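You operate a simulated robot arm through the tools that you are given. There is no shell and no other tool.

Carry out the task below with a simulated two-armed robot. There is one attempt and no reset: what you move stays moved.

Task
Stand the switch tester down and unhook lead 1.
Fine: reset it, set 5 strokes and speed 30, then switch off; the lead comes off after the power and goes on the bench beside the tester.

Only the result counts: the job must be done as asked and must still hold three seconds after the hand-in. Knocking over, shifting, dropping, spilling or breaking anything else fails it.

Robot
Two 6-joint arms with two-finger parallel grippers on one trunk that stands fixed in place. Base frame: the origin is at the foot of the trunk, x ahead of it, y to its left, z up. Lengths are in cm, angles in rad, forces in N, time in s.
The left shoulder is at [28, 18.5, 115.5], the right one opposite. With the tool pointing down near the work surface each hand reaches from about 50 to 92 cm from the base axis, measured 20 degrees to its own side. Payload 1.57 kg a hand.
Tool frame (each hand has its own): the origin (TCP) lies between the finger pads and is the grasp point; the fingertips stand 3 cm ahead of it; z points along the fingers, y is the line along which they close. The gripper opens to 8 cm. The fingers are 1.7 cm wide and 1.2 cm thick; the gripper's body (4 by 8.2 cm) begins 8 cm behind the TCP.
Orientation is told as [roll, pitch, yaw] about the base's x, y, z axes, in that order, counted from this pose: with the fingers straight down and closing along the base's y, the tool's x points along the base's -x, its y along +y and its z along -z.

Tools
- The arms move only by the tool nudge_tool. It takes "left_moves", "right_moves" or both (then of equal length, played together; a hand with none holds still); each is text: rows parted by semicolons, each of 7 numbers parted by spaces: the turn, a rotation vector about the tool's x, y, z in rad, then the shift along the tool's x, y, z in cm, then the opening, from 0 (shut) to 1 (fully open). In form: ax ay az tx ty tz grip; .... A call has 1 to 20 rows; each row is the pose to reach, as a shift and turn from the pose commanded when the call began, along the tool's axes at that moment. Each row takes 0.2 s and may step no farther than 5 cm and 0.15 rad from the row before; otherwise, or with a gripper value out of range, the whole call is refused. A pose out of reach is approached as far as the arm can. The call stops where the force on the tool passes 90 N (or 10 N more than at its start, if that is more) or the arm is blocked; 0.2 s more then pass. Each finger travels about 15.3 cm/s and halts on what it meets, pressing with about 21 N; the grip force reading is that of the motor and also rises with nothing between the fingers. The clock runs only during rows and for 0.2 s after the last one: add rows that repeat a pose to give the fingers time. It gives the time, the measured TCP pose, the force on the tool (base axes), the opening and the grip force at its end, in the units of the frame above (readings bear some noise), with the torque about the TCP (base axes, N m) and any sound that the robot's microphone picked up.
- Cameras (640 x 400 px; columns grow to the right, rows downward): "scene" is now at [23.7, 3.13, 160.42]; the picture's right is [0.37, -0.93, 0.00], its down [-0.62, -0.25, -0.74] and it looks along [0.69, 0.28, -0.67] (base axes); focal length 306 px, centre (320, 200). "left" rides on the left gripper at [7.2, 0.7, -12.2] in its tool frame; the picture's right is [-0.09, 1.00, 0.00], its down [-0.84, -0.08, -0.54] and it looks along [-0.54, -0.05, 0.84] (tool axes); focal length 238 px, centre (320, 200). "right" rides on the right gripper at [7.2, -0.7, -12.2] in its tool frame; the picture's right is [0.09, 1.00, 0.00], its down [-0.84, 0.08, -0.54] and it looks along [-0.54, 0.05, 0.84] (tool axes); focal length 238 px, centre (320, 200). There is no depth. A picture from a camera that has moved, and an enlarged one, comes with that camera's place and axes in the base frame and with its lens.
- get_image(camera): a new picture of that camera. It takes no simulated time.
- move_column(by): slides the trunk up (or, below 0, down) by that many cm; the arms and the scene camera ride with it, the base frame stays. It gives what a move gives, with no picture.
- pan_tilt(pan, tilt): turns the head with the scene camera to pan (to the left, within 1.501 rad either way) and tilt (down, from -0.506 to 1.204), counted from straight ahead of the robot. It gives what a move gives.
- zoom(camera, box): a new picture of the part [left, top, right, bottom] of that camera's present view, enlarged. It takes no simulated time.
- hand_in(): hands the job in; it is judged then, once.

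Places have to be worked out from the pictures, the camera data and where the tool is seen. Open the grippers and draw the arms clear of the work before you hand the job in, unless the task says otherwise.

The tools are called after "Call:" as a command line: name --argument value ..., lists and objects as JSON in quotes. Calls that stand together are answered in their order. nudge_tool: Moves the arms, as the interface text tells. Its arguments: {"type":"object","properties":{"left_moves":{"type":"string"},"right_moves":{"type":"string"}},"required":[]} The other tools are called the same way: move_column (by) moves the trunk up or down; pan_tilt (pan, tilt) turns the head that bears the scene camera; get_image (camera) takes a picture; zoom (camera, box) takes an enlarged picture of a part of a camera's view; hand_in () hands the job in.

At the start:

```text
clock: 0.0
left_position: [45.4, 40.62, 131.18]
left_tool_rot: [0.0, 0.0, 0.0]
left_wrist_force: [0.7, -0.2, -0.9]
left_ft_torque: [0.02, 0.0, 0.0]
left_width: 7.98
left_gripper_force: 0.0
right_position: [60.83, -3.29, 132.25]
right_tool_rot: [-0.001, 0.001, -0.001]
right_wrist_force: [0.2, -0.1, -0.9]
right_ft_torque: [0.01, -0.03, -0.01]
right_width: 8.0
right_gripper_force: 0.0
trunk travel left (down, up): [-85.0, 14.0]
head pan, tilt (commanded): [0.384, 0.733]
```

scene: 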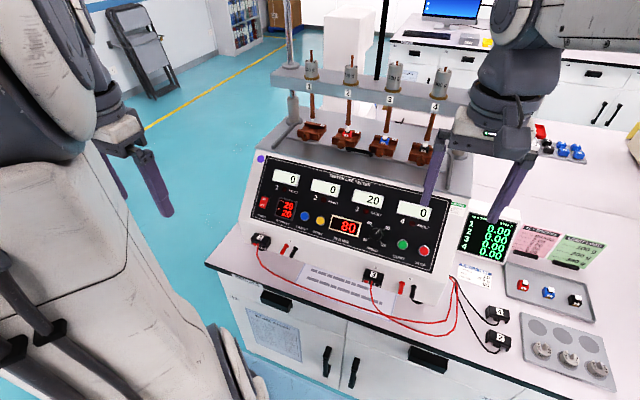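
right: 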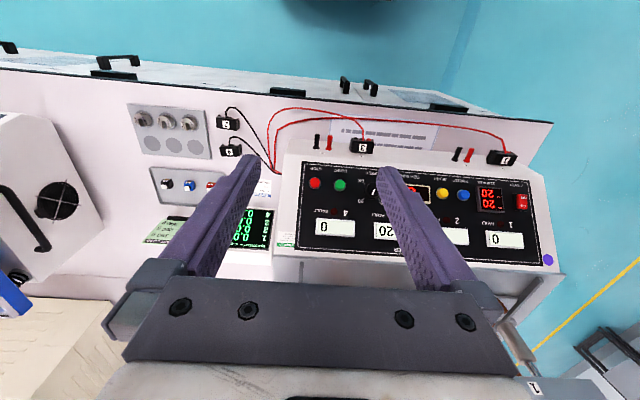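
left: 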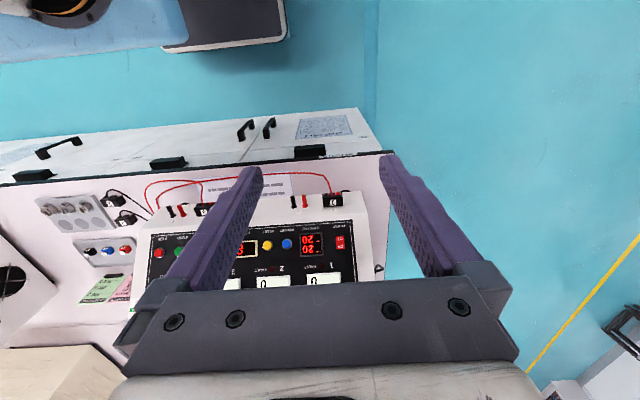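

The scene shows a switch tester with a front panel of buttons, displays and a knob, with leads plugged along the front edge. I zoom in on the panel and the leads to read the labels.

Call:
zoom --camera "scene" --box '[240, 150, 360, 225]'

Call:
zoom --camera "scene" --box '[330, 175, 450, 250]'

Call:
zoom --camera "scene" --box '[230, 210, 390, 310]'

Call:
zoom --camera "scene" --box '[360, 250, 520, 350]'

Call:
zoom --camera "right" --box '[420, 120, 580, 220]'

```text
5.33 times, centred on (300, 188) of scene
camera zoom: at [23.7, 3.13, 160.42], right [0.37, -0.93, 0.0], down [-0.62, -0.25, -0.74], along [0.69, 0.28, -0.67], focal length 1633 px, centre (427, 267)
```

zoom: 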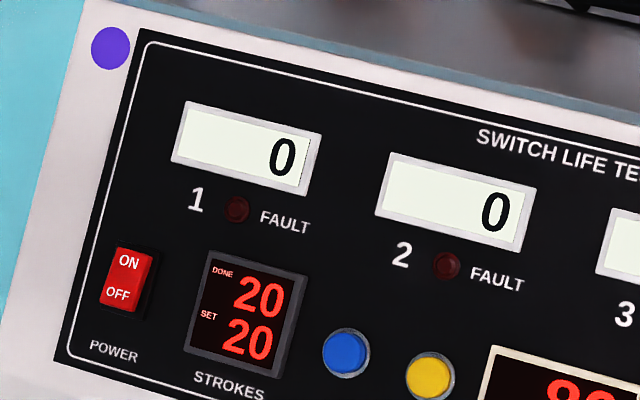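

```text
5.33 times, centred on (390, 212) of scene
camera zoom: at [23.7, 3.13, 160.42], right [0.37, -0.93, 0.0], down [-0.62, -0.25, -0.74], along [0.69, 0.28, -0.67], focal length 1633 px, centre (-53, 133)
```

zoom: 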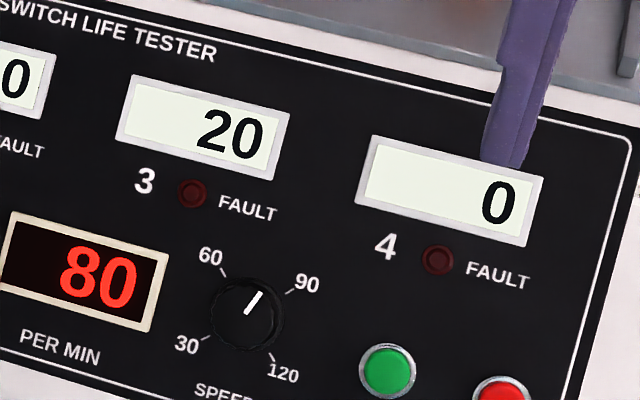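

```text
4.00 times, centred on (310, 260) of scene
camera zoom: at [23.7, 3.13, 160.42], right [0.37, -0.93, 0.0], down [-0.62, -0.25, -0.74], along [0.69, 0.28, -0.67], focal length 1225 px, centre (360, -40)
```

zoom: 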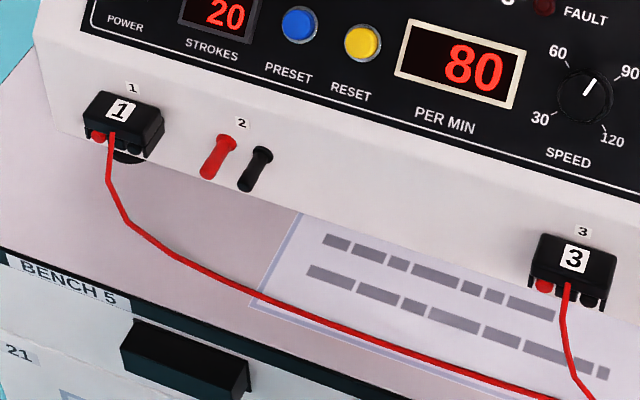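

```text
4.00 times, centred on (440, 300) of scene
camera zoom: at [23.7, 3.13, 160.42], right [0.37, -0.93, 0.0], down [-0.62, -0.25, -0.74], along [0.69, 0.28, -0.67], focal length 1225 px, centre (-160, -200)
```

zoom: 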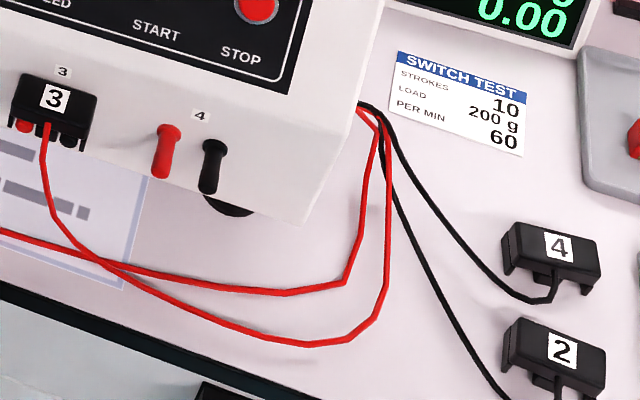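

```text
4.00 times, centred on (500, 170) of right
camera zoom: at [53.57, -4.06, 144.26], right [-0.09, 1.0, 0.0], down [0.84, 0.08, 0.54], along [0.54, 0.05, -0.84], focal length 953 px, centre (-400, 320)
```

zoom: 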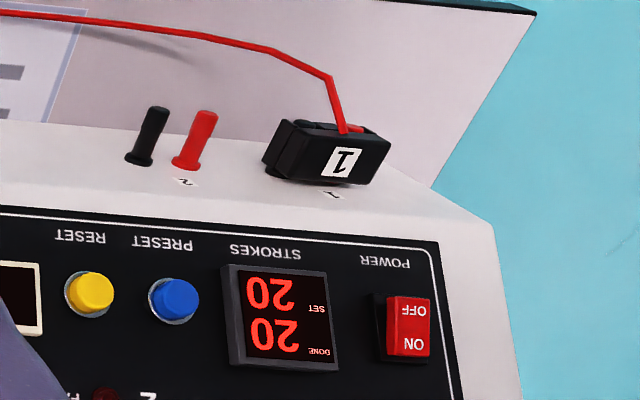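

The power switch triangulates to about (78, 42, 101) and the STOP button to about (77, -3, 101), so the panel runs along y and is tilted roughly 60° from horizontal. I take closer looks at the knob, the posts and the right side before planning.

Call:
zoom --camera "scene" --box '[430, 190, 630, 315]'

Call:
zoom --camera "right" --box '[280, 120, 480, 245]'

Call:
zoom --camera "left" --box '[100, 150, 420, 350]'

Call:
zoom --camera "right" --box '[120, 80, 320, 205]'

```text
3.20 times, centred on (530, 252) of scene
camera zoom: at [23.7, 3.13, 160.42], right [0.37, -0.93, 0.0], down [-0.62, -0.25, -0.74], along [0.69, 0.28, -0.67], focal length 980 px, centre (-352, 32)
```

zoom: 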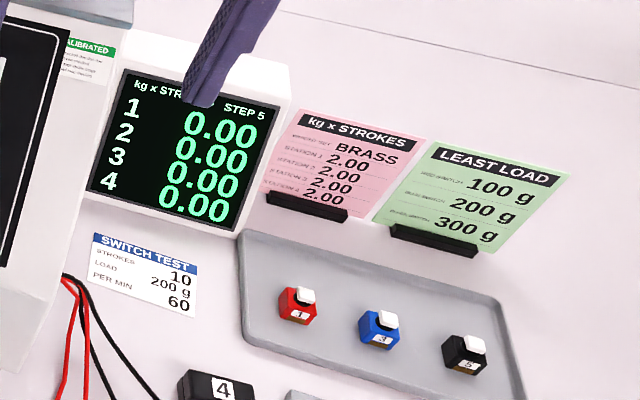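

```text
3.20 times, centred on (380, 182) of right
camera zoom: at [53.57, -4.06, 144.26], right [-0.09, 1.0, 0.0], down [0.84, 0.08, 0.54], along [0.54, 0.05, -0.84], focal length 763 px, centre (128, 256)
```

zoom: 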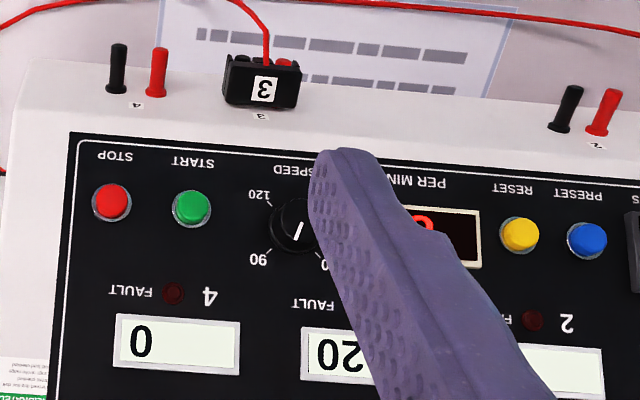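

```text
2.00 times, centred on (260, 250) of left
camera zoom: at [38.26, 41.36, 143.37], right [0.09, 1.0, 0.0], down [0.84, -0.08, 0.54], along [0.54, -0.05, -0.84], focal length 477 px, centre (440, 100)
```

zoom: 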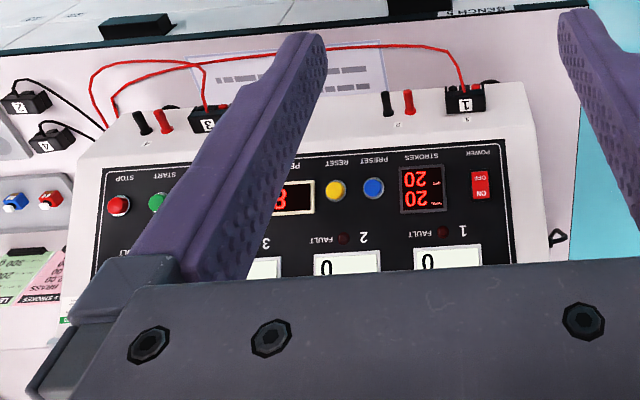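

```text
3.20 times, centred on (220, 142) of right
camera zoom: at [53.57, -4.06, 144.26], right [-0.09, 1.0, 0.0], down [0.84, 0.08, 0.54], along [0.54, 0.05, -0.84], focal length 763 px, centre (640, 384)
```

zoom: 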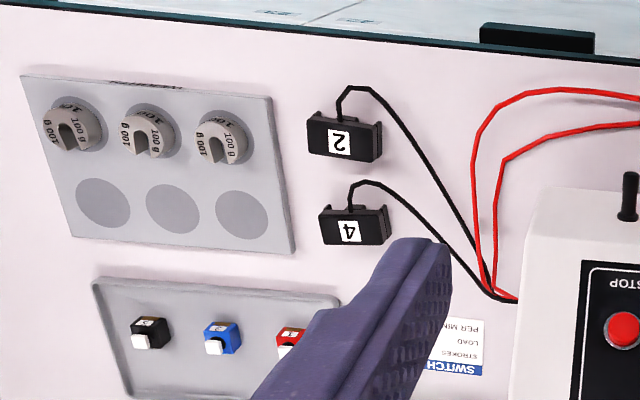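

Posts come out horizontally along -x (base at about x 73.6, z 90.9), so the lead plug pulls straight toward the robot; RESET is near (77.7, 24.8, 100.5), PRESET near (77.8, 29.6, 100.3) and the knob near (77.8, 9.4, 101.2). I draw the right arm out to the side and bring the left hand to a standoff, pitched to face the panel, to get a good look.

Call:
nudge_tool --left_moves "0 -0.13 0 -2 -2 2 1; 0 -0.26 0 -4 -4 4 1; 0 -0.39 0 -6 -6 6 1; 0 -0.52 0 -8 -8 8 1; 0 -0.65 0 -10 -9.5 10 1; 0 -0.78 0 -12 -11 12 0.5; 0 -0.91 0 -14 -12.5 14 0.3; 0 -1.03 0 -15.5 -14 16 0; 0 -1.03 0 -16 -15 18 0; 0 -1.03 0 -16 -15 18 0" --right_moves "0 0 0 0 -4 0 1; 0 0 0 0 -8 0 1; 0 0 0 0 -12 0 1; 0 0 0 1 -16 0 1; 0 0 0 2 -20 0 1; 0 0 0 3 -24 0 1; 0 0 0 4 -27 0 1; 0 0 0 5 -30 0 1; 0 0 0 5 -32 0 1; 0 0 0 5 -32 0 1"

```text
clock: 2.2
left_position: [68.78, 30.86, 114.87]
left_tool_rot: [-0.01, -1.026, 0.005]
left_wrist_force: [0.1, 0.0, -0.1]
left_ft_torque: [-0.01, 0.02, -0.02]
left_width: 0.01
left_gripper_force: 21.0
left hand out of reach, approached as far as the arm can: row 5, 6, 7, 8, 9, 10
right_position: [55.48, -35.51, 132.05]
right_tool_rot: [-0.001, 0.0, 0.0]
right_wrist_force: [0.3, -0.8, 0.2]
right_ft_torque: [-0.01, -0.02, -0.01]
right_width: 8.0
right_gripper_force: 0.1
trunk travel left (down, up): [-85.0, 14.0]
head pan, tilt (commanded): [0.384, 0.733]
```

The left hand ended at (68.8, 30.9, 114.9): with the tool pitched forward the arm is too folded to sit farther back. I look from the current pose.

Call:
get_image --camera "left"

Call:
get_image --camera "scene"

Call:
get_image --camera "right"

```text
taken
camera left: at [54.59, 31.61, 115.07], right [0.05, 1.0, 0.07], down [-0.03, -0.07, 1.0], along [1.0, -0.05, 0.03], focal length 238 px, centre (320, 200)
```

left: 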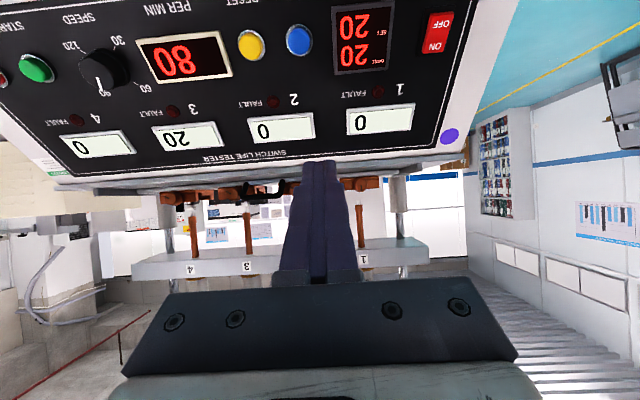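

```text
taken
camera scene: at [23.65, 3.09, 160.42], right [0.37, -0.93, 0.0], down [-0.62, -0.25, -0.74], along [0.69, 0.28, -0.67], focal length 306 px, centre (320, 200)
```

scene: 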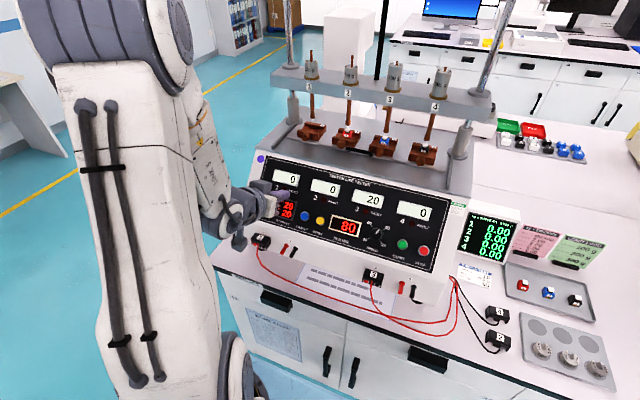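

```text
taken
camera right: at [48.28, -36.24, 144.19], right [-0.09, 1.0, 0.0], down [0.84, 0.08, 0.54], along [0.54, 0.05, -0.84], focal length 238 px, centre (320, 200)
```

right: 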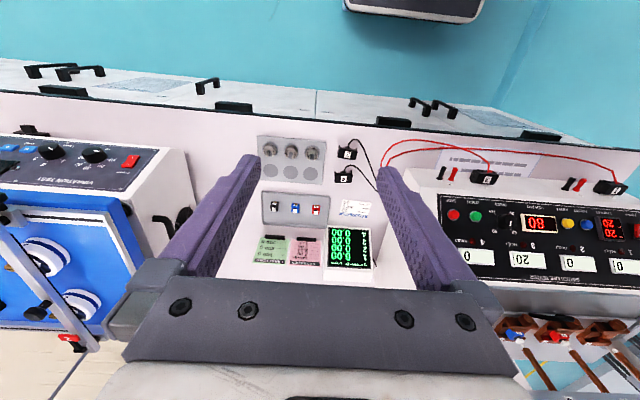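

The left view agrees with my button positions, and with it the panel slope comes out nearer 45° than 60°. I zoom into the left view to measure the panel tilt and look at the left side.

Call:
zoom --camera "left" --box '[0, 0, 240, 150]'

Call:
zoom --camera "left" --box '[230, 0, 470, 150]'

Call:
zoom --camera "scene" --box '[300, 150, 460, 250]'

Call:
zoom --camera "right" --box '[420, 130, 640, 268]'

Call:
zoom --camera "right" --box '[240, 110, 440, 235]'

```text
2.67 times, centred on (120, 75) of left
camera zoom: at [54.59, 31.61, 115.07], right [0.05, 1.0, 0.07], down [-0.03, -0.07, 1.0], along [1.0, -0.05, 0.03], focal length 636 px, centre (853, 533)
```

zoom: 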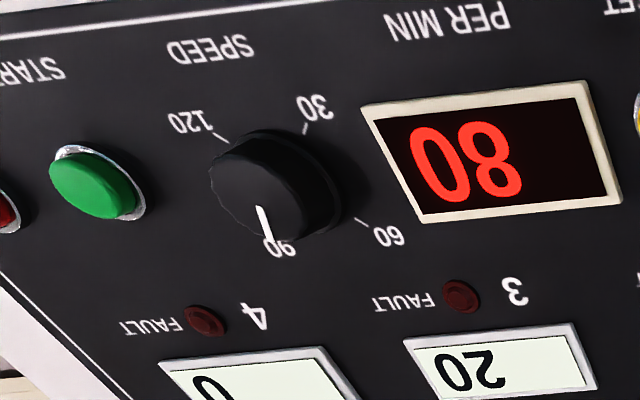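

```text
2.67 times, centred on (350, 75) of left
camera zoom: at [54.59, 31.61, 115.07], right [0.05, 1.0, 0.07], down [-0.03, -0.07, 1.0], along [1.0, -0.05, 0.03], focal length 636 px, centre (240, 533)
```

zoom: 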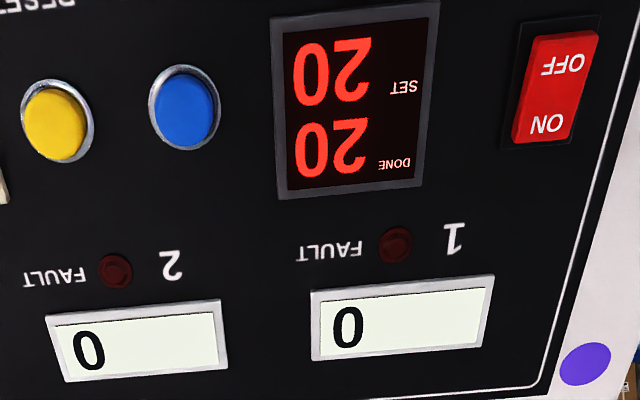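

```text
4.00 times, centred on (380, 200) of scene
camera zoom: at [23.65, 3.09, 160.42], right [0.37, -0.93, 0.0], down [-0.62, -0.25, -0.74], along [0.69, 0.28, -0.67], focal length 1225 px, centre (80, 200)
```

zoom: 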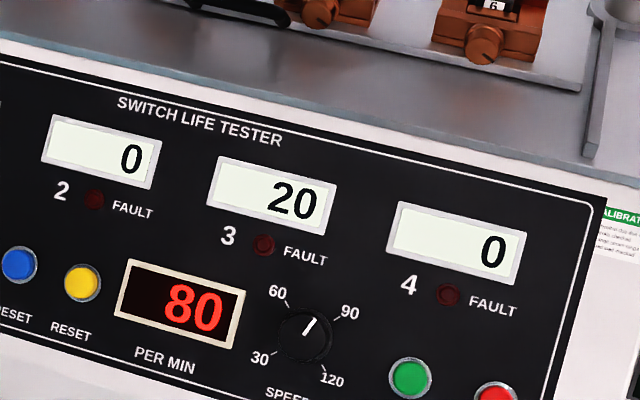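

```text
2.90 times, centred on (530, 199) of right
camera zoom: at [48.28, -36.24, 144.19], right [-0.09, 1.0, 0.0], down [0.84, 0.08, 0.54], along [0.54, 0.05, -0.84], focal length 691 px, centre (-289, 203)
```

zoom: 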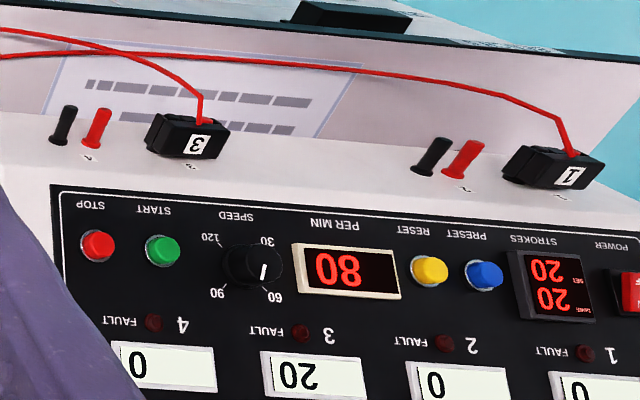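

```text
3.20 times, centred on (340, 172) of right
camera zoom: at [48.28, -36.24, 144.19], right [-0.09, 1.0, 0.0], down [0.84, 0.08, 0.54], along [0.54, 0.05, -0.84], focal length 763 px, centre (256, 288)
```

zoom: 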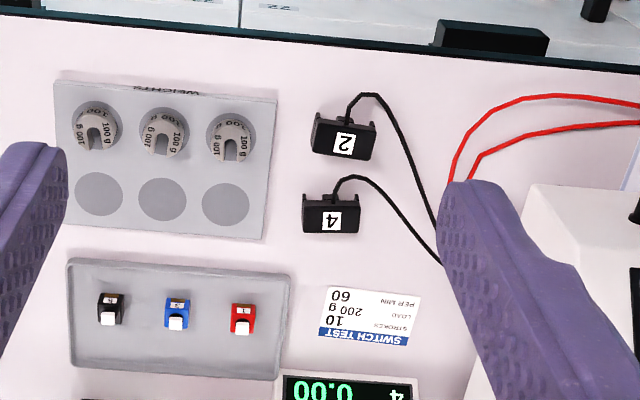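

Using text and LEDs common to both views, the panel plane goes through about (75.9, y, 97.2) and rises at about 48°, so the press direction is [0.743, 0, -0.669] (pitch ≈ -0.84). I send a zero move to see which pose the left arm counts as commanded.

Call:
nudge_tool --left_moves "0 0 0 0 0 0 0"

```text
clock: 2.6
left_position: [68.84, 30.86, 114.86]
left_tool_rot: [-0.008, -1.028, 0.007]
left_wrist_force: [0.4, -0.5, -0.5]
left_ft_torque: [0.0, -0.01, -0.01]
left_width: 0.01
left_gripper_force: 21.0
right_position: [55.62, -35.37, 132.16]
right_tool_rot: [0.001, 0.0, 0.0]
right_wrist_force: [-0.9, 0.7, -0.2]
right_ft_torque: [0.03, -0.03, -0.06]
right_width: 7.98
right_gripper_force: 0.0
trunk travel left (down, up): [-85.0, 14.0]
head pan, tilt (commanded): [0.384, 0.733]
```

The commanded pose is the clipped one, so increments start from where the arm is. I move the left hand to 4 cm above RESET, tilted to the panel normal, fingers shut.

Call:
nudge_tool --left_moves "0 0.05 0 1.6 -1.5 2.05 0; 0 0.1 0 3.2 -3 4.1 0; 0 0.15 0 4.8 -4.5 6.2 0; 0 0.188 0 6.45 -6.0 8.26 0; 0 0.188 0 6.45 -6.0 8.26 0"

Call:
get_image --camera "left"

Call:
get_image --camera "scene"

```text
clock: 3.8
left_position: [73.83, 26.71, 108.03]
left_tool_rot: [-0.028, -0.833, 0.015]
left_wrist_force: [0.0, -0.3, 0.3]
left_ft_torque: [-0.01, 0.02, 0.02]
left_width: 0.0
left_gripper_force: 20.5
left hand out of reach, approached as far as the arm can: row 1, 2, 3, 4, 5
right_position: [55.44, -35.41, 132.17]
right_tool_rot: [0.0, 0.0, -0.001]
right_wrist_force: [-0.7, 0.4, 0.3]
right_ft_torque: [-0.03, -0.02, -0.04]
right_width: 7.99
right_gripper_force: 0.1
trunk travel left (down, up): [-85.0, 14.0]
head pan, tilt (commanded): [0.384, 0.733]
```

```text
taken
camera left: at [60.01, 27.61, 111.05], right [0.07, 1.0, 0.05], down [0.16, -0.06, 0.99], along [0.98, -0.06, -0.16], focal length 238 px, centre (320, 200)
```

left: 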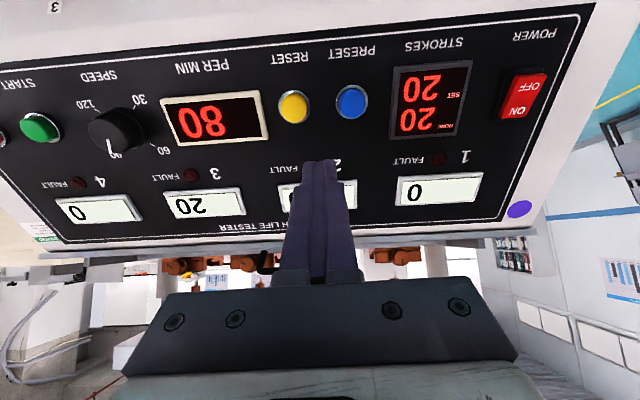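

```text
taken
camera scene: at [23.67, 3.13, 160.42], right [0.37, -0.93, 0.0], down [-0.62, -0.25, -0.74], along [0.69, 0.28, -0.67], focal length 306 px, centre (320, 200)
```

scene: 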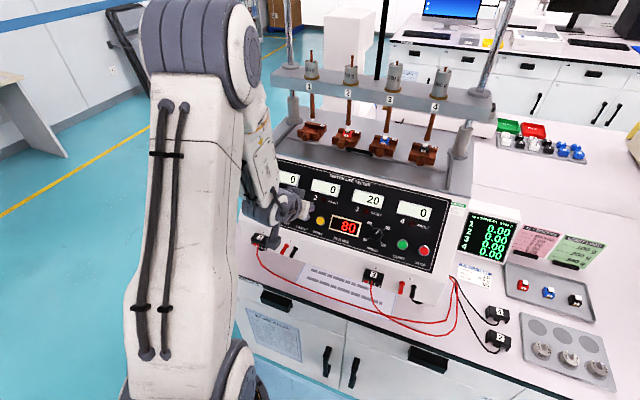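

The wrist sits too near (and above) the shoulder for these poses, so lowering the trunk about 25 cm should open up the reach. I first raise the left hand straight up 27 cm, then lower the trunk.

Call:
nudge_tool --left_moves "0 0 0 -2.86 0 -2.6 0; 0 0 0 -5.72 0 -5.2 0; -0.005 0 0.003 -8.58 0 -7.8 0; -0.01 -0.003 0.006 -11.44 0 -10.4 0; -0.015 -0.006 0.009 -14.3 0 -13 0; -0.017 -0.007 0.01 -17.16 0 -15.6 0; -0.017 -0.007 0.01 -20 0 -18.16 0; -0.017 -0.007 0.01 -20 0 -18.16 0"

```text
clock: 5.6
left_position: [73.58, 26.74, 135.23]
left_tool_rot: [0.03, -0.849, -0.014]
left_wrist_force: [0.2, 0.1, 0.7]
left_ft_torque: [-0.01, 0.05, 0.01]
left_width: 0.01
left_gripper_force: 20.5
right_position: [55.58, -35.44, 132.16]
right_tool_rot: [0.0, 0.0, 0.0]
right_wrist_force: [-0.3, 0.4, -0.8]
right_ft_torque: [0.01, -0.01, 0.02]
right_width: 8.01
right_gripper_force: 0.0
trunk travel left (down, up): [-85.0, 14.0]
head pan, tilt (commanded): [0.384, 0.733]
```

The left hand is up at z 135. I lower the trunk by 25 cm; both hands stay well above the bench and tester.

Call:
move_column --by -25

Call:
get_image --camera "scene"

```text
clock: 8.2
left_position: [73.52, 26.84, 110.13]
left_tool_rot: [0.028, -0.849, -0.016]
left_wrist_force: [-0.2, -0.2, 0.5]
left_ft_torque: [0.02, 0.0, -0.03]
left_width: 0.0
left_gripper_force: 21.2
right_position: [55.62, -35.42, 107.0]
right_tool_rot: [0.0, 0.002, -0.002]
right_wrist_force: [0.1, -0.1, 0.1]
right_ft_torque: [0.0, 0.01, -0.01]
right_width: 8.01
right_gripper_force: 0.0
trunk travel left (down, up): [-60.0, 39.0]
head pan, tilt (commanded): [0.384, 0.733]
```

```text
taken
camera scene: at [23.69, 3.12, 135.42], right [0.37, -0.93, 0.0], down [-0.62, -0.25, -0.74], along [0.69, 0.28, -0.67], focal length 306 px, centre (320, 200)
```

scene: 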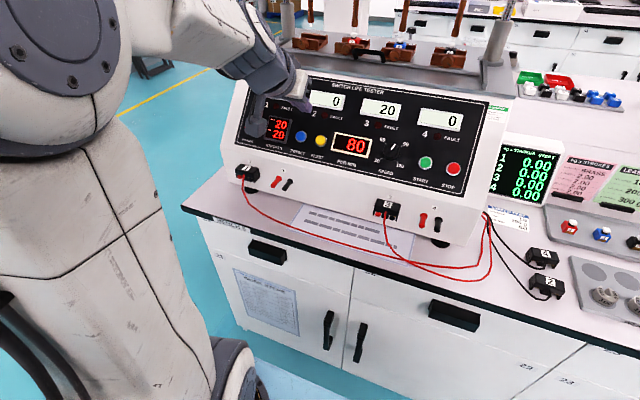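

The view is good and the left hand is at (73.5, 26.8, 110.1). I move it to about 3 cm above the RESET button, squared to the panel.

Call:
nudge_tool --left_moves "0.007 0.003 -0.003 1.5 -0.7 1.2 0; 0.014 0.006 -0.006 3.0 -1.4 2.4 0; 0.0195 0.009 -0.0093 4.42 -2.15 3.5 0; 0.0195 0.009 -0.0093 4.42 -2.15 3.5 0"

Call:
get_image --camera "left"

Call:
zoom --camera "scene" --box '[220, 70, 380, 170]'

```text
clock: 9.2
left_position: [73.51, 24.74, 104.47]
left_tool_rot: [-0.003, -0.84, -0.004]
left_wrist_force: [-0.1, -0.1, -0.2]
left_ft_torque: [-0.03, -0.01, 0.0]
left_width: 0.0
left_gripper_force: 21.0
right_position: [55.58, -35.51, 107.03]
right_tool_rot: [0.0, 0.001, 0.0]
right_wrist_force: [-0.3, -0.3, 0.2]
right_ft_torque: [0.01, 0.0, 0.0]
right_width: 7.98
right_gripper_force: 0.1
trunk travel left (down, up): [-60.0, 39.0]
head pan, tilt (commanded): [0.384, 0.733]
```

```text
taken
camera left: at [59.65, 25.46, 107.29], right [0.06, 1.0, 0.07], down [0.16, -0.08, 0.98], along [0.99, -0.05, -0.16], focal length 238 px, centre (320, 200)
```

left: 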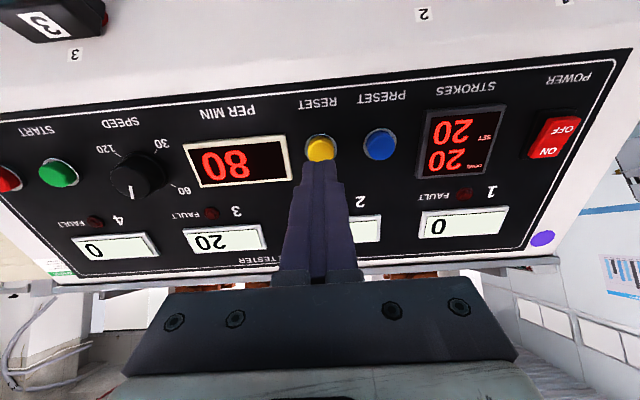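

```text
4.00 times, centred on (300, 120) of scene
camera zoom: at [23.7, 3.12, 135.41], right [0.37, -0.93, 0.0], down [-0.62, -0.25, -0.74], along [0.69, 0.28, -0.67], focal length 1225 px, centre (400, 520)
```

zoom: 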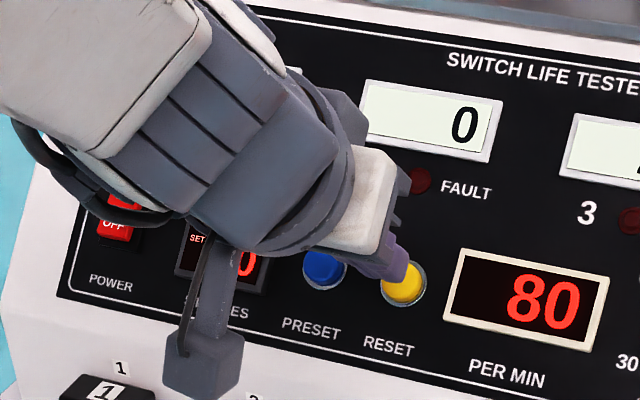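

Fingertips are aimed at the RESET button with a ~0.35 cm offset up the panel. I correct that and advance 2.5 cm to near contact.

Call:
nudge_tool --left_moves "0 0 0 0.35 0.08 1.2 0; 0 0 0 0.35 0.08 2.0 0; 0 0 0 0.35 0.08 2.5 0; 0 0 0 0.35 0.08 2.5 0"

Call:
get_image --camera "left"

```text
clock: 10.2
left_position: [74.99, 24.73, 102.51]
left_tool_rot: [0.0, -0.839, -0.001]
left_wrist_force: [-1.2, 0.9, 0.8]
left_ft_torque: [-0.01, 0.01, 0.0]
left_width: 0.01
left_gripper_force: 20.7
right_position: [55.63, -35.52, 107.01]
right_tool_rot: [-0.001, 0.001, 0.0]
right_wrist_force: [0.4, -0.3, 0.2]
right_ft_torque: [0.02, 0.0, -0.02]
right_width: 7.99
right_gripper_force: 0.1
trunk travel left (down, up): [-60.0, 39.0]
head pan, tilt (commanded): [0.384, 0.733]
```

```text
taken
camera left: at [61.11, 25.56, 105.36], right [0.06, 1.0, 0.07], down [0.15, -0.08, 0.98], along [0.99, -0.05, -0.16], focal length 238 px, centre (320, 200)
```

left: 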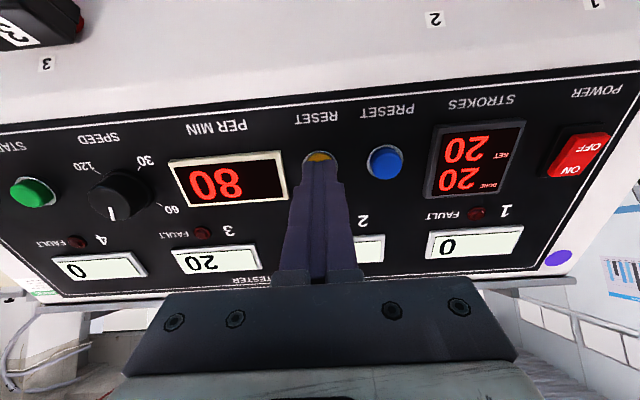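

Force is about 1.5 N, so the tip is just touching. I press in a further 0.4 cm and check.

Call:
nudge_tool --left_moves "0 0 0 0 0 0.2 0; 0 0 0 0 0 0.4 0"

Call:
get_image --camera "left"

```text
clock: 10.8
left_position: [75.22, 24.81, 102.29]
left_tool_rot: [-0.003, -0.842, -0.002]
left_wrist_force: [-4.8, -1.6, 2.2]
left_ft_torque: [-0.07, 0.02, 0.02]
left_width: 0.0
left_gripper_force: 20.8
right_position: [55.58, -35.38, 107.11]
right_tool_rot: [0.0, 0.0, 0.0]
right_wrist_force: [0.3, -0.2, -0.4]
right_ft_torque: [0.0, -0.02, -0.01]
right_width: 8.02
right_gripper_force: 0.0
trunk travel left (down, up): [-60.0, 39.0]
head pan, tilt (commanded): [0.384, 0.733]
heard: click
```

```text
taken
camera left: at [61.38, 25.57, 105.11], right [0.07, 1.0, 0.07], down [0.15, -0.08, 0.98], along [0.99, -0.05, -0.16], focal length 238 px, centre (320, 200)
```

left: 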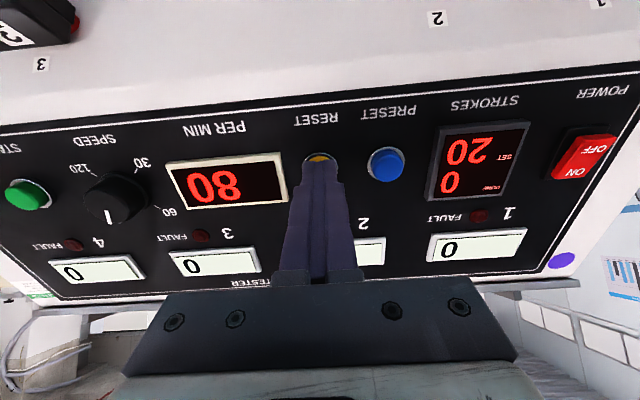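

A click was heard; DONE now reads 0 and counter 3 reads 0, so the reset worked. I back off, shift 4.75 cm left to PRESET, press once by the same depth and release.

Call:
nudge_tool --left_moves "0 0 0 0 0 -2 0; 0 0 0 0 2.4 -2.2 0; 0 0 0 0 4.75 -2.2 0; 0 0 0 0 4.75 -1 0; 0 0 0 0 4.75 -0.3 0; 0 0 0 0 4.75 0.05 0; 0 0 0 0 4.75 0.05 0; 0 0 0 0 4.75 -0.6 0; 0 0 0 0 4.75 -1.2 0"

Call:
get_image --camera "left"

```text
clock: 12.8
left_position: [74.42, 29.62, 103.03]
left_tool_rot: [-0.003, -0.84, -0.001]
left_wrist_force: [0.2, 0.8, -0.4]
left_ft_torque: [0.01, 0.0, -0.02]
left_width: 0.01
left_gripper_force: 21.1
right_position: [55.55, -35.36, 107.1]
right_tool_rot: [-0.001, 0.0, -0.002]
right_wrist_force: [-0.9, -0.4, 0.7]
right_ft_torque: [0.0, -0.03, 0.02]
right_width: 8.0
right_gripper_force: 0.0
trunk travel left (down, up): [-60.0, 39.0]
head pan, tilt (commanded): [0.384, 0.733]
heard: click
```

```text
taken
camera left: at [60.54, 30.35, 105.88], right [0.07, 1.0, 0.07], down [0.15, -0.08, 0.98], along [0.99, -0.05, -0.16], focal length 238 px, centre (320, 200)
```

left: 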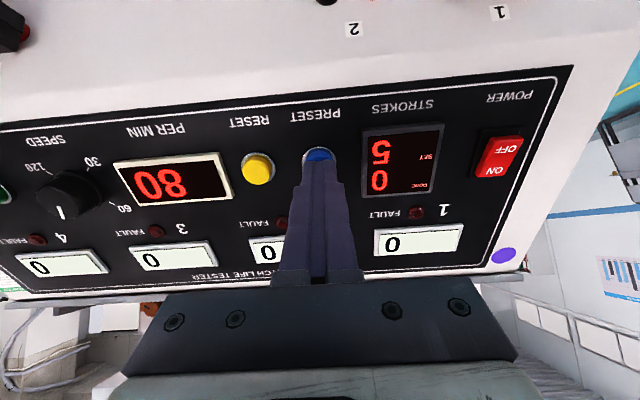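

SET now shows 5 and DONE 0. Next is the speed knob: base centre near (78.7, 9.4, 100.3), axis along the panel normal, needing about -150° (counter-clockwise). I retreat, shift to above the knob, pre-roll the hand +1.3 rad about its axis and open the fingers to about 5.6 cm.

Call:
nudge_tool --left_moves "0 0 0 -0.2 -1 -2 0; 0 0 0.145 -0.87 -3.2 -3.39 0; 0 0 0.29 -0.87 -5.4 -3.39 0; 0 0 0.435 -0.87 -7.6 -3.39 0; 0 0 0.58 -0.87 -9.8 -3.39 0; 0 0 0.725 -0.87 -12 -3.39 0; 0 0 0.87 -0.87 -14.2 -3.39 0.2; 0 0 1.015 -0.87 -16.4 -3.39 0.5; 0 0 1.16 -0.87 -18.6 -3.39 0.7; 0 0 1.305 -0.87 -20.22 -3.39 0.7; 0 0 1.305 -0.87 -20.22 -3.39 0.7"

Call:
get_image --camera "left"

Call:
zoom --camera "scene" --box '[280, 70, 480, 195]'

```text
clock: 15.2
left_position: [72.35, 9.23, 106.02]
left_tool_rot: [0.822, -0.198, -1.396]
left_wrist_force: [0.4, 0.1, -1.1]
left_ft_torque: [0.0, 0.03, 0.02]
left_width: 5.61
left_gripper_force: 0.0
right_position: [55.57, -35.46, 107.09]
right_tool_rot: [0.0, 0.001, 0.001]
right_wrist_force: [-0.2, -0.5, 0.1]
right_ft_torque: [0.04, 0.0, 0.01]
right_width: 8.0
right_gripper_force: 0.0
trunk travel left (down, up): [-60.0, 39.0]
head pan, tilt (commanded): [0.384, 0.733]
```

```text
taken
camera left: at [62.53, 16.53, 113.24], right [0.66, 0.17, 0.73], down [-0.31, -0.83, 0.47], along [0.69, -0.54, -0.49], focal length 238 px, centre (320, 200)
```

left: 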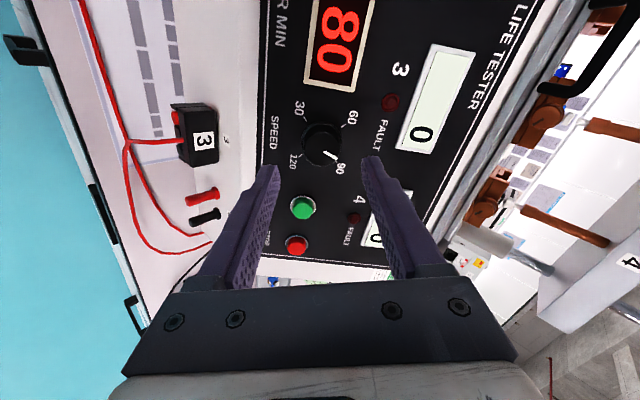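

```text
3.20 times, centred on (380, 132) of scene
camera zoom: at [23.7, 3.12, 135.41], right [0.37, -0.93, 0.0], down [-0.62, -0.25, -0.74], along [0.69, 0.28, -0.67], focal length 980 px, centre (128, 416)
```

zoom: 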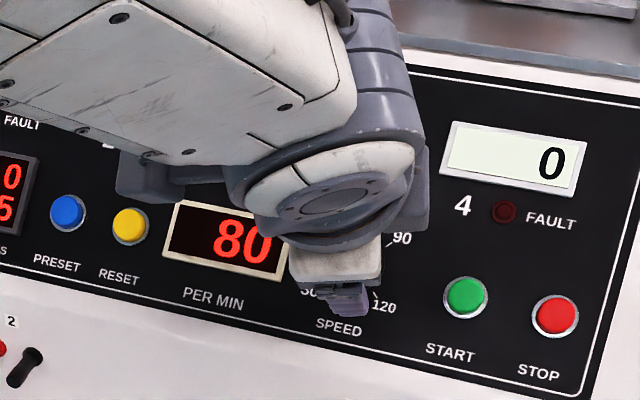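

The hand's axis lines up with the knob to within about 2 mm. I descend 5 cm along the axis with the fingers open around the knob.

Call:
nudge_tool --left_moves "0 0 0 0.1 0.03 2 0.7; 0 0 0 0.1 0.03 3.5 0.7; 0 0 0 0.1 0.03 4.5 0.7; 0 0 0 0.1 0.03 5.0 0.7; 0 0 0 0.1 0.03 5.0 0.7"

Call:
get_image --camera "left"

```text
clock: 16.4
left_position: [76.11, 9.44, 102.88]
left_tool_rot: [0.821, -0.199, -1.395]
left_wrist_force: [0.0, -0.5, -0.2]
left_ft_torque: [0.01, -0.01, 0.04]
left_width: 5.59
left_gripper_force: 0.1
right_position: [55.69, -35.48, 107.15]
right_tool_rot: [0.002, 0.0, -0.001]
right_wrist_force: [0.5, 0.1, 0.2]
right_ft_torque: [-0.03, 0.06, 0.03]
right_width: 8.0
right_gripper_force: 0.1
trunk travel left (down, up): [-60.0, 39.0]
head pan, tilt (commanded): [0.384, 0.733]
```

```text
taken
camera left: at [66.28, 16.71, 109.95], right [0.66, 0.17, 0.73], down [-0.31, -0.83, 0.47], along [0.69, -0.54, -0.49], focal length 238 px, centre (320, 200)
```

left: 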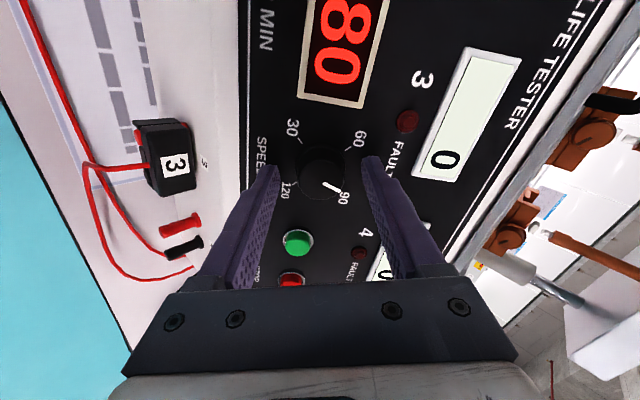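

The knob lies between the open fingers with no contact. I close the gripper on it.

Call:
nudge_tool --left_moves "0 0 0 0 0 0 0.45; 0 0 0 0 0 0 0.3; 0 0 0 0 0 0 0.3"

Call:
get_image --camera "left"

```text
clock: 17.2
left_position: [76.19, 9.45, 102.83]
left_tool_rot: [0.821, -0.2, -1.394]
left_wrist_force: [5.5, 0.7, 3.3]
left_ft_torque: [-0.11, 0.58, -0.07]
left_width: 3.16
left_gripper_force: 39.9
right_position: [55.61, -35.47, 107.12]
right_tool_rot: [0.0, -0.001, 0.0]
right_wrist_force: [-0.2, -0.2, -0.2]
right_ft_torque: [-0.01, 0.0, 0.01]
right_width: 8.03
right_gripper_force: 0.1
trunk travel left (down, up): [-60.0, 39.0]
head pan, tilt (commanded): [0.384, 0.733]
```

```text
taken
camera left: at [66.29, 16.71, 109.97], right [0.66, 0.17, 0.73], down [-0.31, -0.83, 0.47], along [0.69, -0.54, -0.49], focal length 238 px, centre (320, 200)
```

left: 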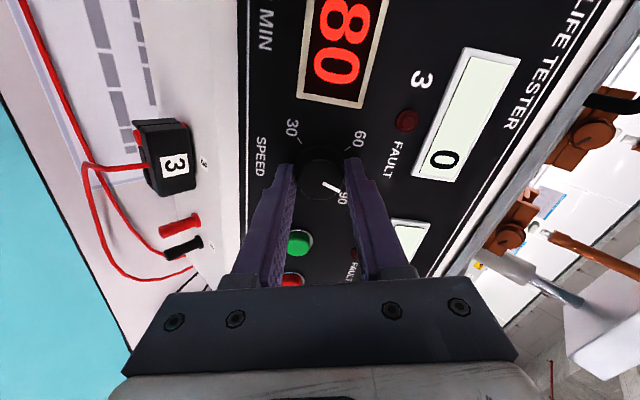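

The knob is gripped at 3.16 cm with only about 6 N side load. I turn it counter-clockwise by 0.75 rad and check the display.

Call:
nudge_tool --left_moves "0 0 -0.12 0 0.05 0 0.3; 0 0 -0.25 0 0.08 0 0.3; 0 0 -0.38 0 0.08 0 0.3; 0 0 -0.51 0 0.08 0 0.3; 0 0 -0.63 0 0.08 0 0.3; 0 0 -0.75 0 0.08 0 0.3; 0 0 -0.75 0 0.08 0 0.3"

Call:
get_image --camera "left"

Call:
zoom --camera "scene" --box '[280, 70, 480, 195]'

```text
clock: 18.8
left_position: [76.25, 9.51, 102.73]
left_tool_rot: [0.529, -0.687, -0.75]
left_wrist_force: [2.3, 3.7, 7.7]
left_ft_torque: [-0.13, 0.24, -0.13]
left_width: 3.14
left_gripper_force: 40.0
right_position: [55.56, -35.48, 107.01]
right_tool_rot: [0.0, 0.001, 0.0]
right_wrist_force: [0.4, -0.2, -0.6]
right_ft_torque: [0.0, 0.01, 0.0]
right_width: 8.0
right_gripper_force: 0.0
trunk travel left (down, up): [-60.0, 39.0]
head pan, tilt (commanded): [0.384, 0.733]
```

```text
taken
camera left: at [63.25, 13.95, 106.58], right [0.4, 0.8, 0.45], down [0.04, -0.5, 0.86], along [0.91, -0.33, -0.24], focal length 238 px, centre (320, 200)
```

left: 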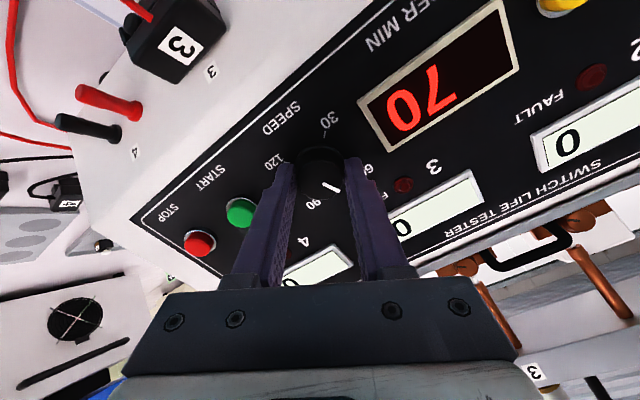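

```text
3.20 times, centred on (380, 132) of scene
camera zoom: at [23.68, 3.13, 135.42], right [0.37, -0.93, 0.0], down [-0.62, -0.25, -0.74], along [0.69, 0.28, -0.67], focal length 980 px, centre (128, 416)
```

zoom: 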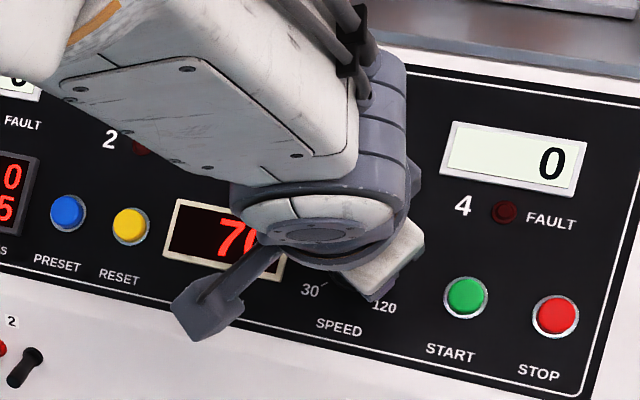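

The display went to 70 and the knob turns with the fingers. I continue turning by 1.05 rad.

Call:
nudge_tool --left_moves "0 0 -0.13 0 0 0 0.3; 0 0 -0.26 0 0 0 0.3; 0 0 -0.39 0 0 0 0.3; 0 0 -0.52 0 0 0 0.3; 0 0 -0.65 0 0 0 0.3; 0 0 -0.78 0 0 0 0.3; 0 0 -0.91 0 0 0 0.3; 0 0 -1.05 0 0 0 0.3; 0 0 -1.05 0 0 0 0.3"

Call:
get_image --camera "left"

```text
clock: 20.8
left_position: [76.1, 9.46, 102.67]
left_tool_rot: [-0.489, -0.713, 0.68]
left_wrist_force: [0.5, -2.0, 5.9]
left_ft_torque: [0.44, 0.21, 0.48]
left_width: 3.19
left_gripper_force: 40.5
right_position: [55.59, -35.48, 107.08]
right_tool_rot: [0.0, -0.001, 0.0]
right_wrist_force: [0.6, 0.3, 0.2]
right_ft_torque: [0.0, 0.0, -0.01]
right_width: 8.0
right_gripper_force: 0.2
trunk travel left (down, up): [-60.0, 39.0]
head pan, tilt (commanded): [0.384, 0.733]
```

```text
taken
camera left: at [62.65, 6.72, 105.95], right [-0.26, 0.92, -0.29], down [0.11, 0.33, 0.94], along [0.96, 0.21, -0.19], focal length 238 px, centre (320, 200)
```

left: 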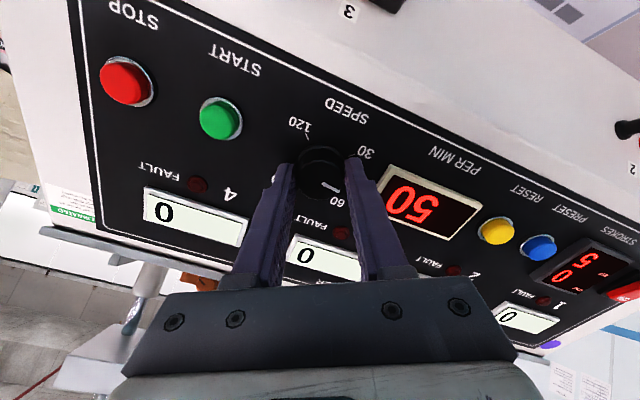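

Display reads 50 after 103° of turn, which fits 3° per stroke/min. I turn a further 0.8 rad toward the 30 mark.

Call:
nudge_tool --left_moves "0 0 -0.12 0 0 0 0.3; 0 0 -0.24 0 0 0 0.3; 0 0 -0.36 0 0 0 0.3; 0 0 -0.48 0 0 0 0.3; 0 0 -0.6 0 0 0 0.3; 0 0 -0.7 0 0 0 0.3; 0 0 -0.8 0 0 0 0.3; 0 0 -0.8 0 0 0 0.3"

Call:
get_image --camera "left"

Call:
zoom --camera "scene" --box '[280, 70, 480, 195]'

```text
clock: 22.6
left_position: [76.15, 9.45, 102.78]
left_tool_rot: [-0.822, -0.202, 1.384]
left_wrist_force: [0.9, -1.2, 8.7]
left_ft_torque: [0.33, 0.52, 0.37]
left_width: 3.2
left_gripper_force: 40.7
right_position: [55.57, -35.49, 107.06]
right_tool_rot: [0.002, 0.0, 0.0]
right_wrist_force: [-0.4, -0.2, 0.4]
right_ft_torque: [0.0, -0.03, 0.01]
right_width: 8.0
right_gripper_force: 0.0
trunk travel left (down, up): [-60.0, 39.0]
head pan, tilt (commanded): [0.384, 0.733]
```

```text
taken
camera left: at [65.36, 2.78, 108.98], right [-0.62, 0.36, -0.7], down [-0.2, 0.79, 0.58], along [0.76, 0.5, -0.42], focal length 238 px, centre (320, 200)
```

left: 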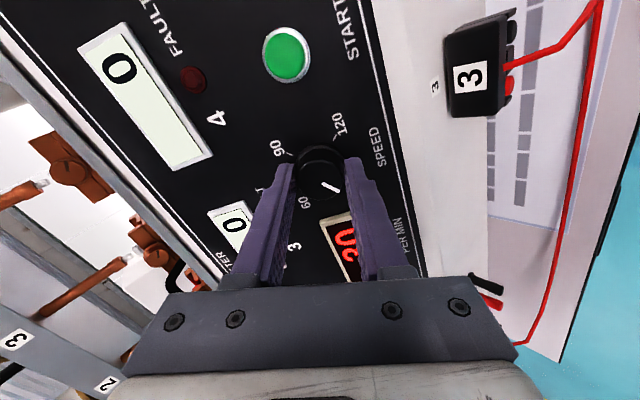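

```text
3.20 times, centred on (380, 132) of scene
camera zoom: at [23.66, 3.1, 135.43], right [0.37, -0.93, 0.0], down [-0.62, -0.25, -0.74], along [0.69, 0.28, -0.67], focal length 980 px, centre (128, 416)
```

zoom: 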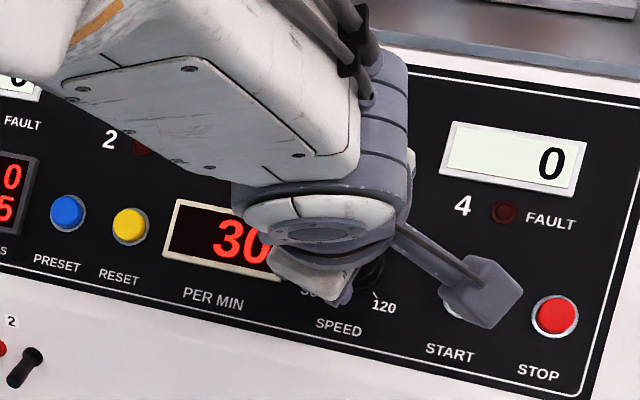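

The display reads 30. I open the fingers gently and retract straight back along the knob axis.

Call:
nudge_tool --left_moves "0 0 0 0 0 0 0.5; 0 0 0 0 0 0 0.62; 0 0 0 0 0 0 0.62; 0 0 0 0 0 -1.5 0.62; 0 0 0 0 0 -4 0.62; 0 0 0 0 0 -6.5 0.62; 0 0 0 0 0 -6.5 0.62"

Call:
get_image --camera "left"

Call:
get_image --camera "scene"

```text
clock: 24.2
left_position: [71.34, 9.67, 107.09]
left_tool_rot: [-0.82, -0.204, 1.381]
left_wrist_force: [-0.7, -0.1, -0.8]
left_ft_torque: [0.0, -0.02, -0.02]
left_width: 4.97
left_gripper_force: 0.1
right_position: [55.55, -35.37, 107.04]
right_tool_rot: [-0.001, 0.001, 0.001]
right_wrist_force: [0.3, 0.2, -0.4]
right_ft_torque: [0.02, -0.03, 0.03]
right_width: 8.0
right_gripper_force: 0.1
trunk travel left (down, up): [-60.0, 39.0]
head pan, tilt (commanded): [0.384, 0.733]
```

```text
taken
camera left: at [60.55, 2.93, 113.25], right [-0.62, 0.36, -0.69], down [-0.2, 0.79, 0.59], along [0.76, 0.5, -0.42], focal length 238 px, centre (320, 200)
```

left: 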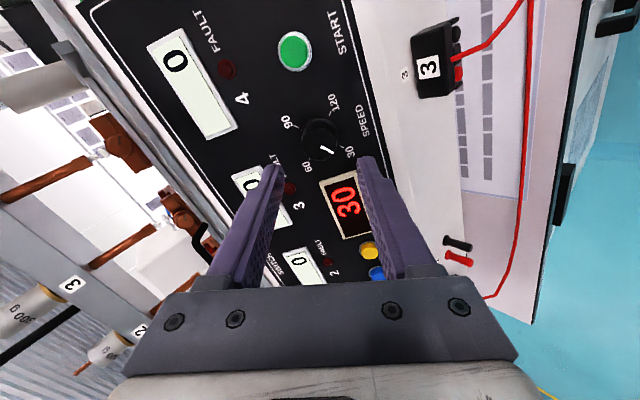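

```text
taken
camera scene: at [23.69, 3.12, 135.42], right [0.37, -0.93, 0.0], down [-0.62, -0.25, -0.74], along [0.69, 0.28, -0.67], focal length 306 px, centre (320, 200)
```

scene: 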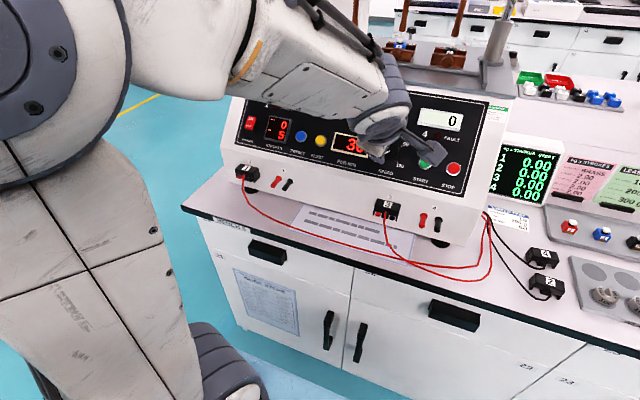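

The speed holds at 30. Next is the power rocker at about (77.9, 42.4, 101): I un-roll the hand, shut the fingers and traverse left to a standoff above its OFF end.

Call:
nudge_tool --left_moves "0 0 0.13 -3.1 1.0 -0.5 0.4; 0 0 0.26 -6.2 2.0 -0.5 0.2; 0 0 0.39 -9.3 3.0 -0.5 0; 0 0 0.52 -12.4 4.0 -0.5 0; 0 0 0.65 -15.5 5.0 -0.5 0; 0 0 0.78 -18.6 6.0 -0.5 0; 0 0 0.91 -21.7 7.0 -0.5 0; 0 0 1.04 -24.8 8.0 -0.2 0; 0 0 1.17 -27.9 9.0 0 0; 0 0 1.295 -31.1 10.13 0 0; 0 0 1.295 -31.1 10.13 0 0"

Call:
get_image --camera "left"

Call:
zoom --camera "scene" --box '[220, 80, 460, 230]'

```text
clock: 26.6
left_position: [70.31, 41.95, 106.12]
left_tool_rot: [-0.001, -0.841, -0.004]
left_wrist_force: [0.8, -0.6, 0.0]
left_ft_torque: [-0.01, 0.01, 0.01]
left_width: 0.02
left_gripper_force: 21.4
right_position: [55.59, -35.44, 107.1]
right_tool_rot: [0.0, -0.001, -0.001]
right_wrist_force: [0.0, -0.6, 0.4]
right_ft_torque: [0.03, 0.02, 0.03]
right_width: 8.01
right_gripper_force: 0.0
trunk travel left (down, up): [-60.0, 39.0]
head pan, tilt (commanded): [0.384, 0.733]
```

```text
taken
camera left: at [56.52, 42.76, 108.87], right [0.07, 1.0, 0.07], down [0.15, -0.08, 0.98], along [0.99, -0.05, -0.16], focal length 238 px, centre (320, 200)
```

left: 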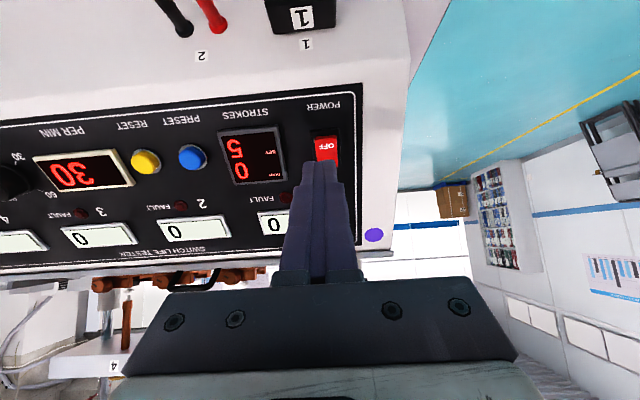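

```text
2.67 times, centred on (340, 155) of scene
camera zoom: at [23.7, 3.13, 135.41], right [0.37, -0.93, 0.0], down [-0.62, -0.25, -0.74], along [0.69, 0.28, -0.67], focal length 817 px, centre (267, 320)
```

zoom: 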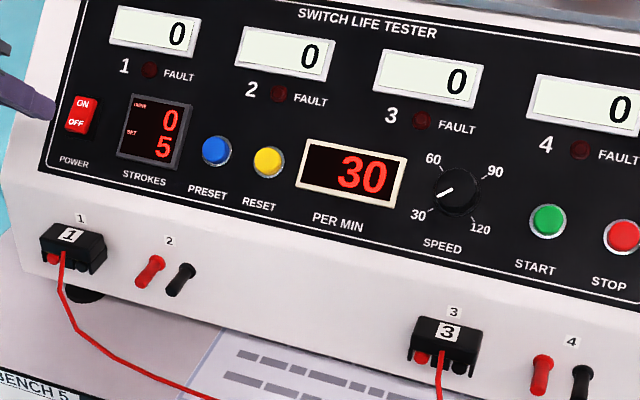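

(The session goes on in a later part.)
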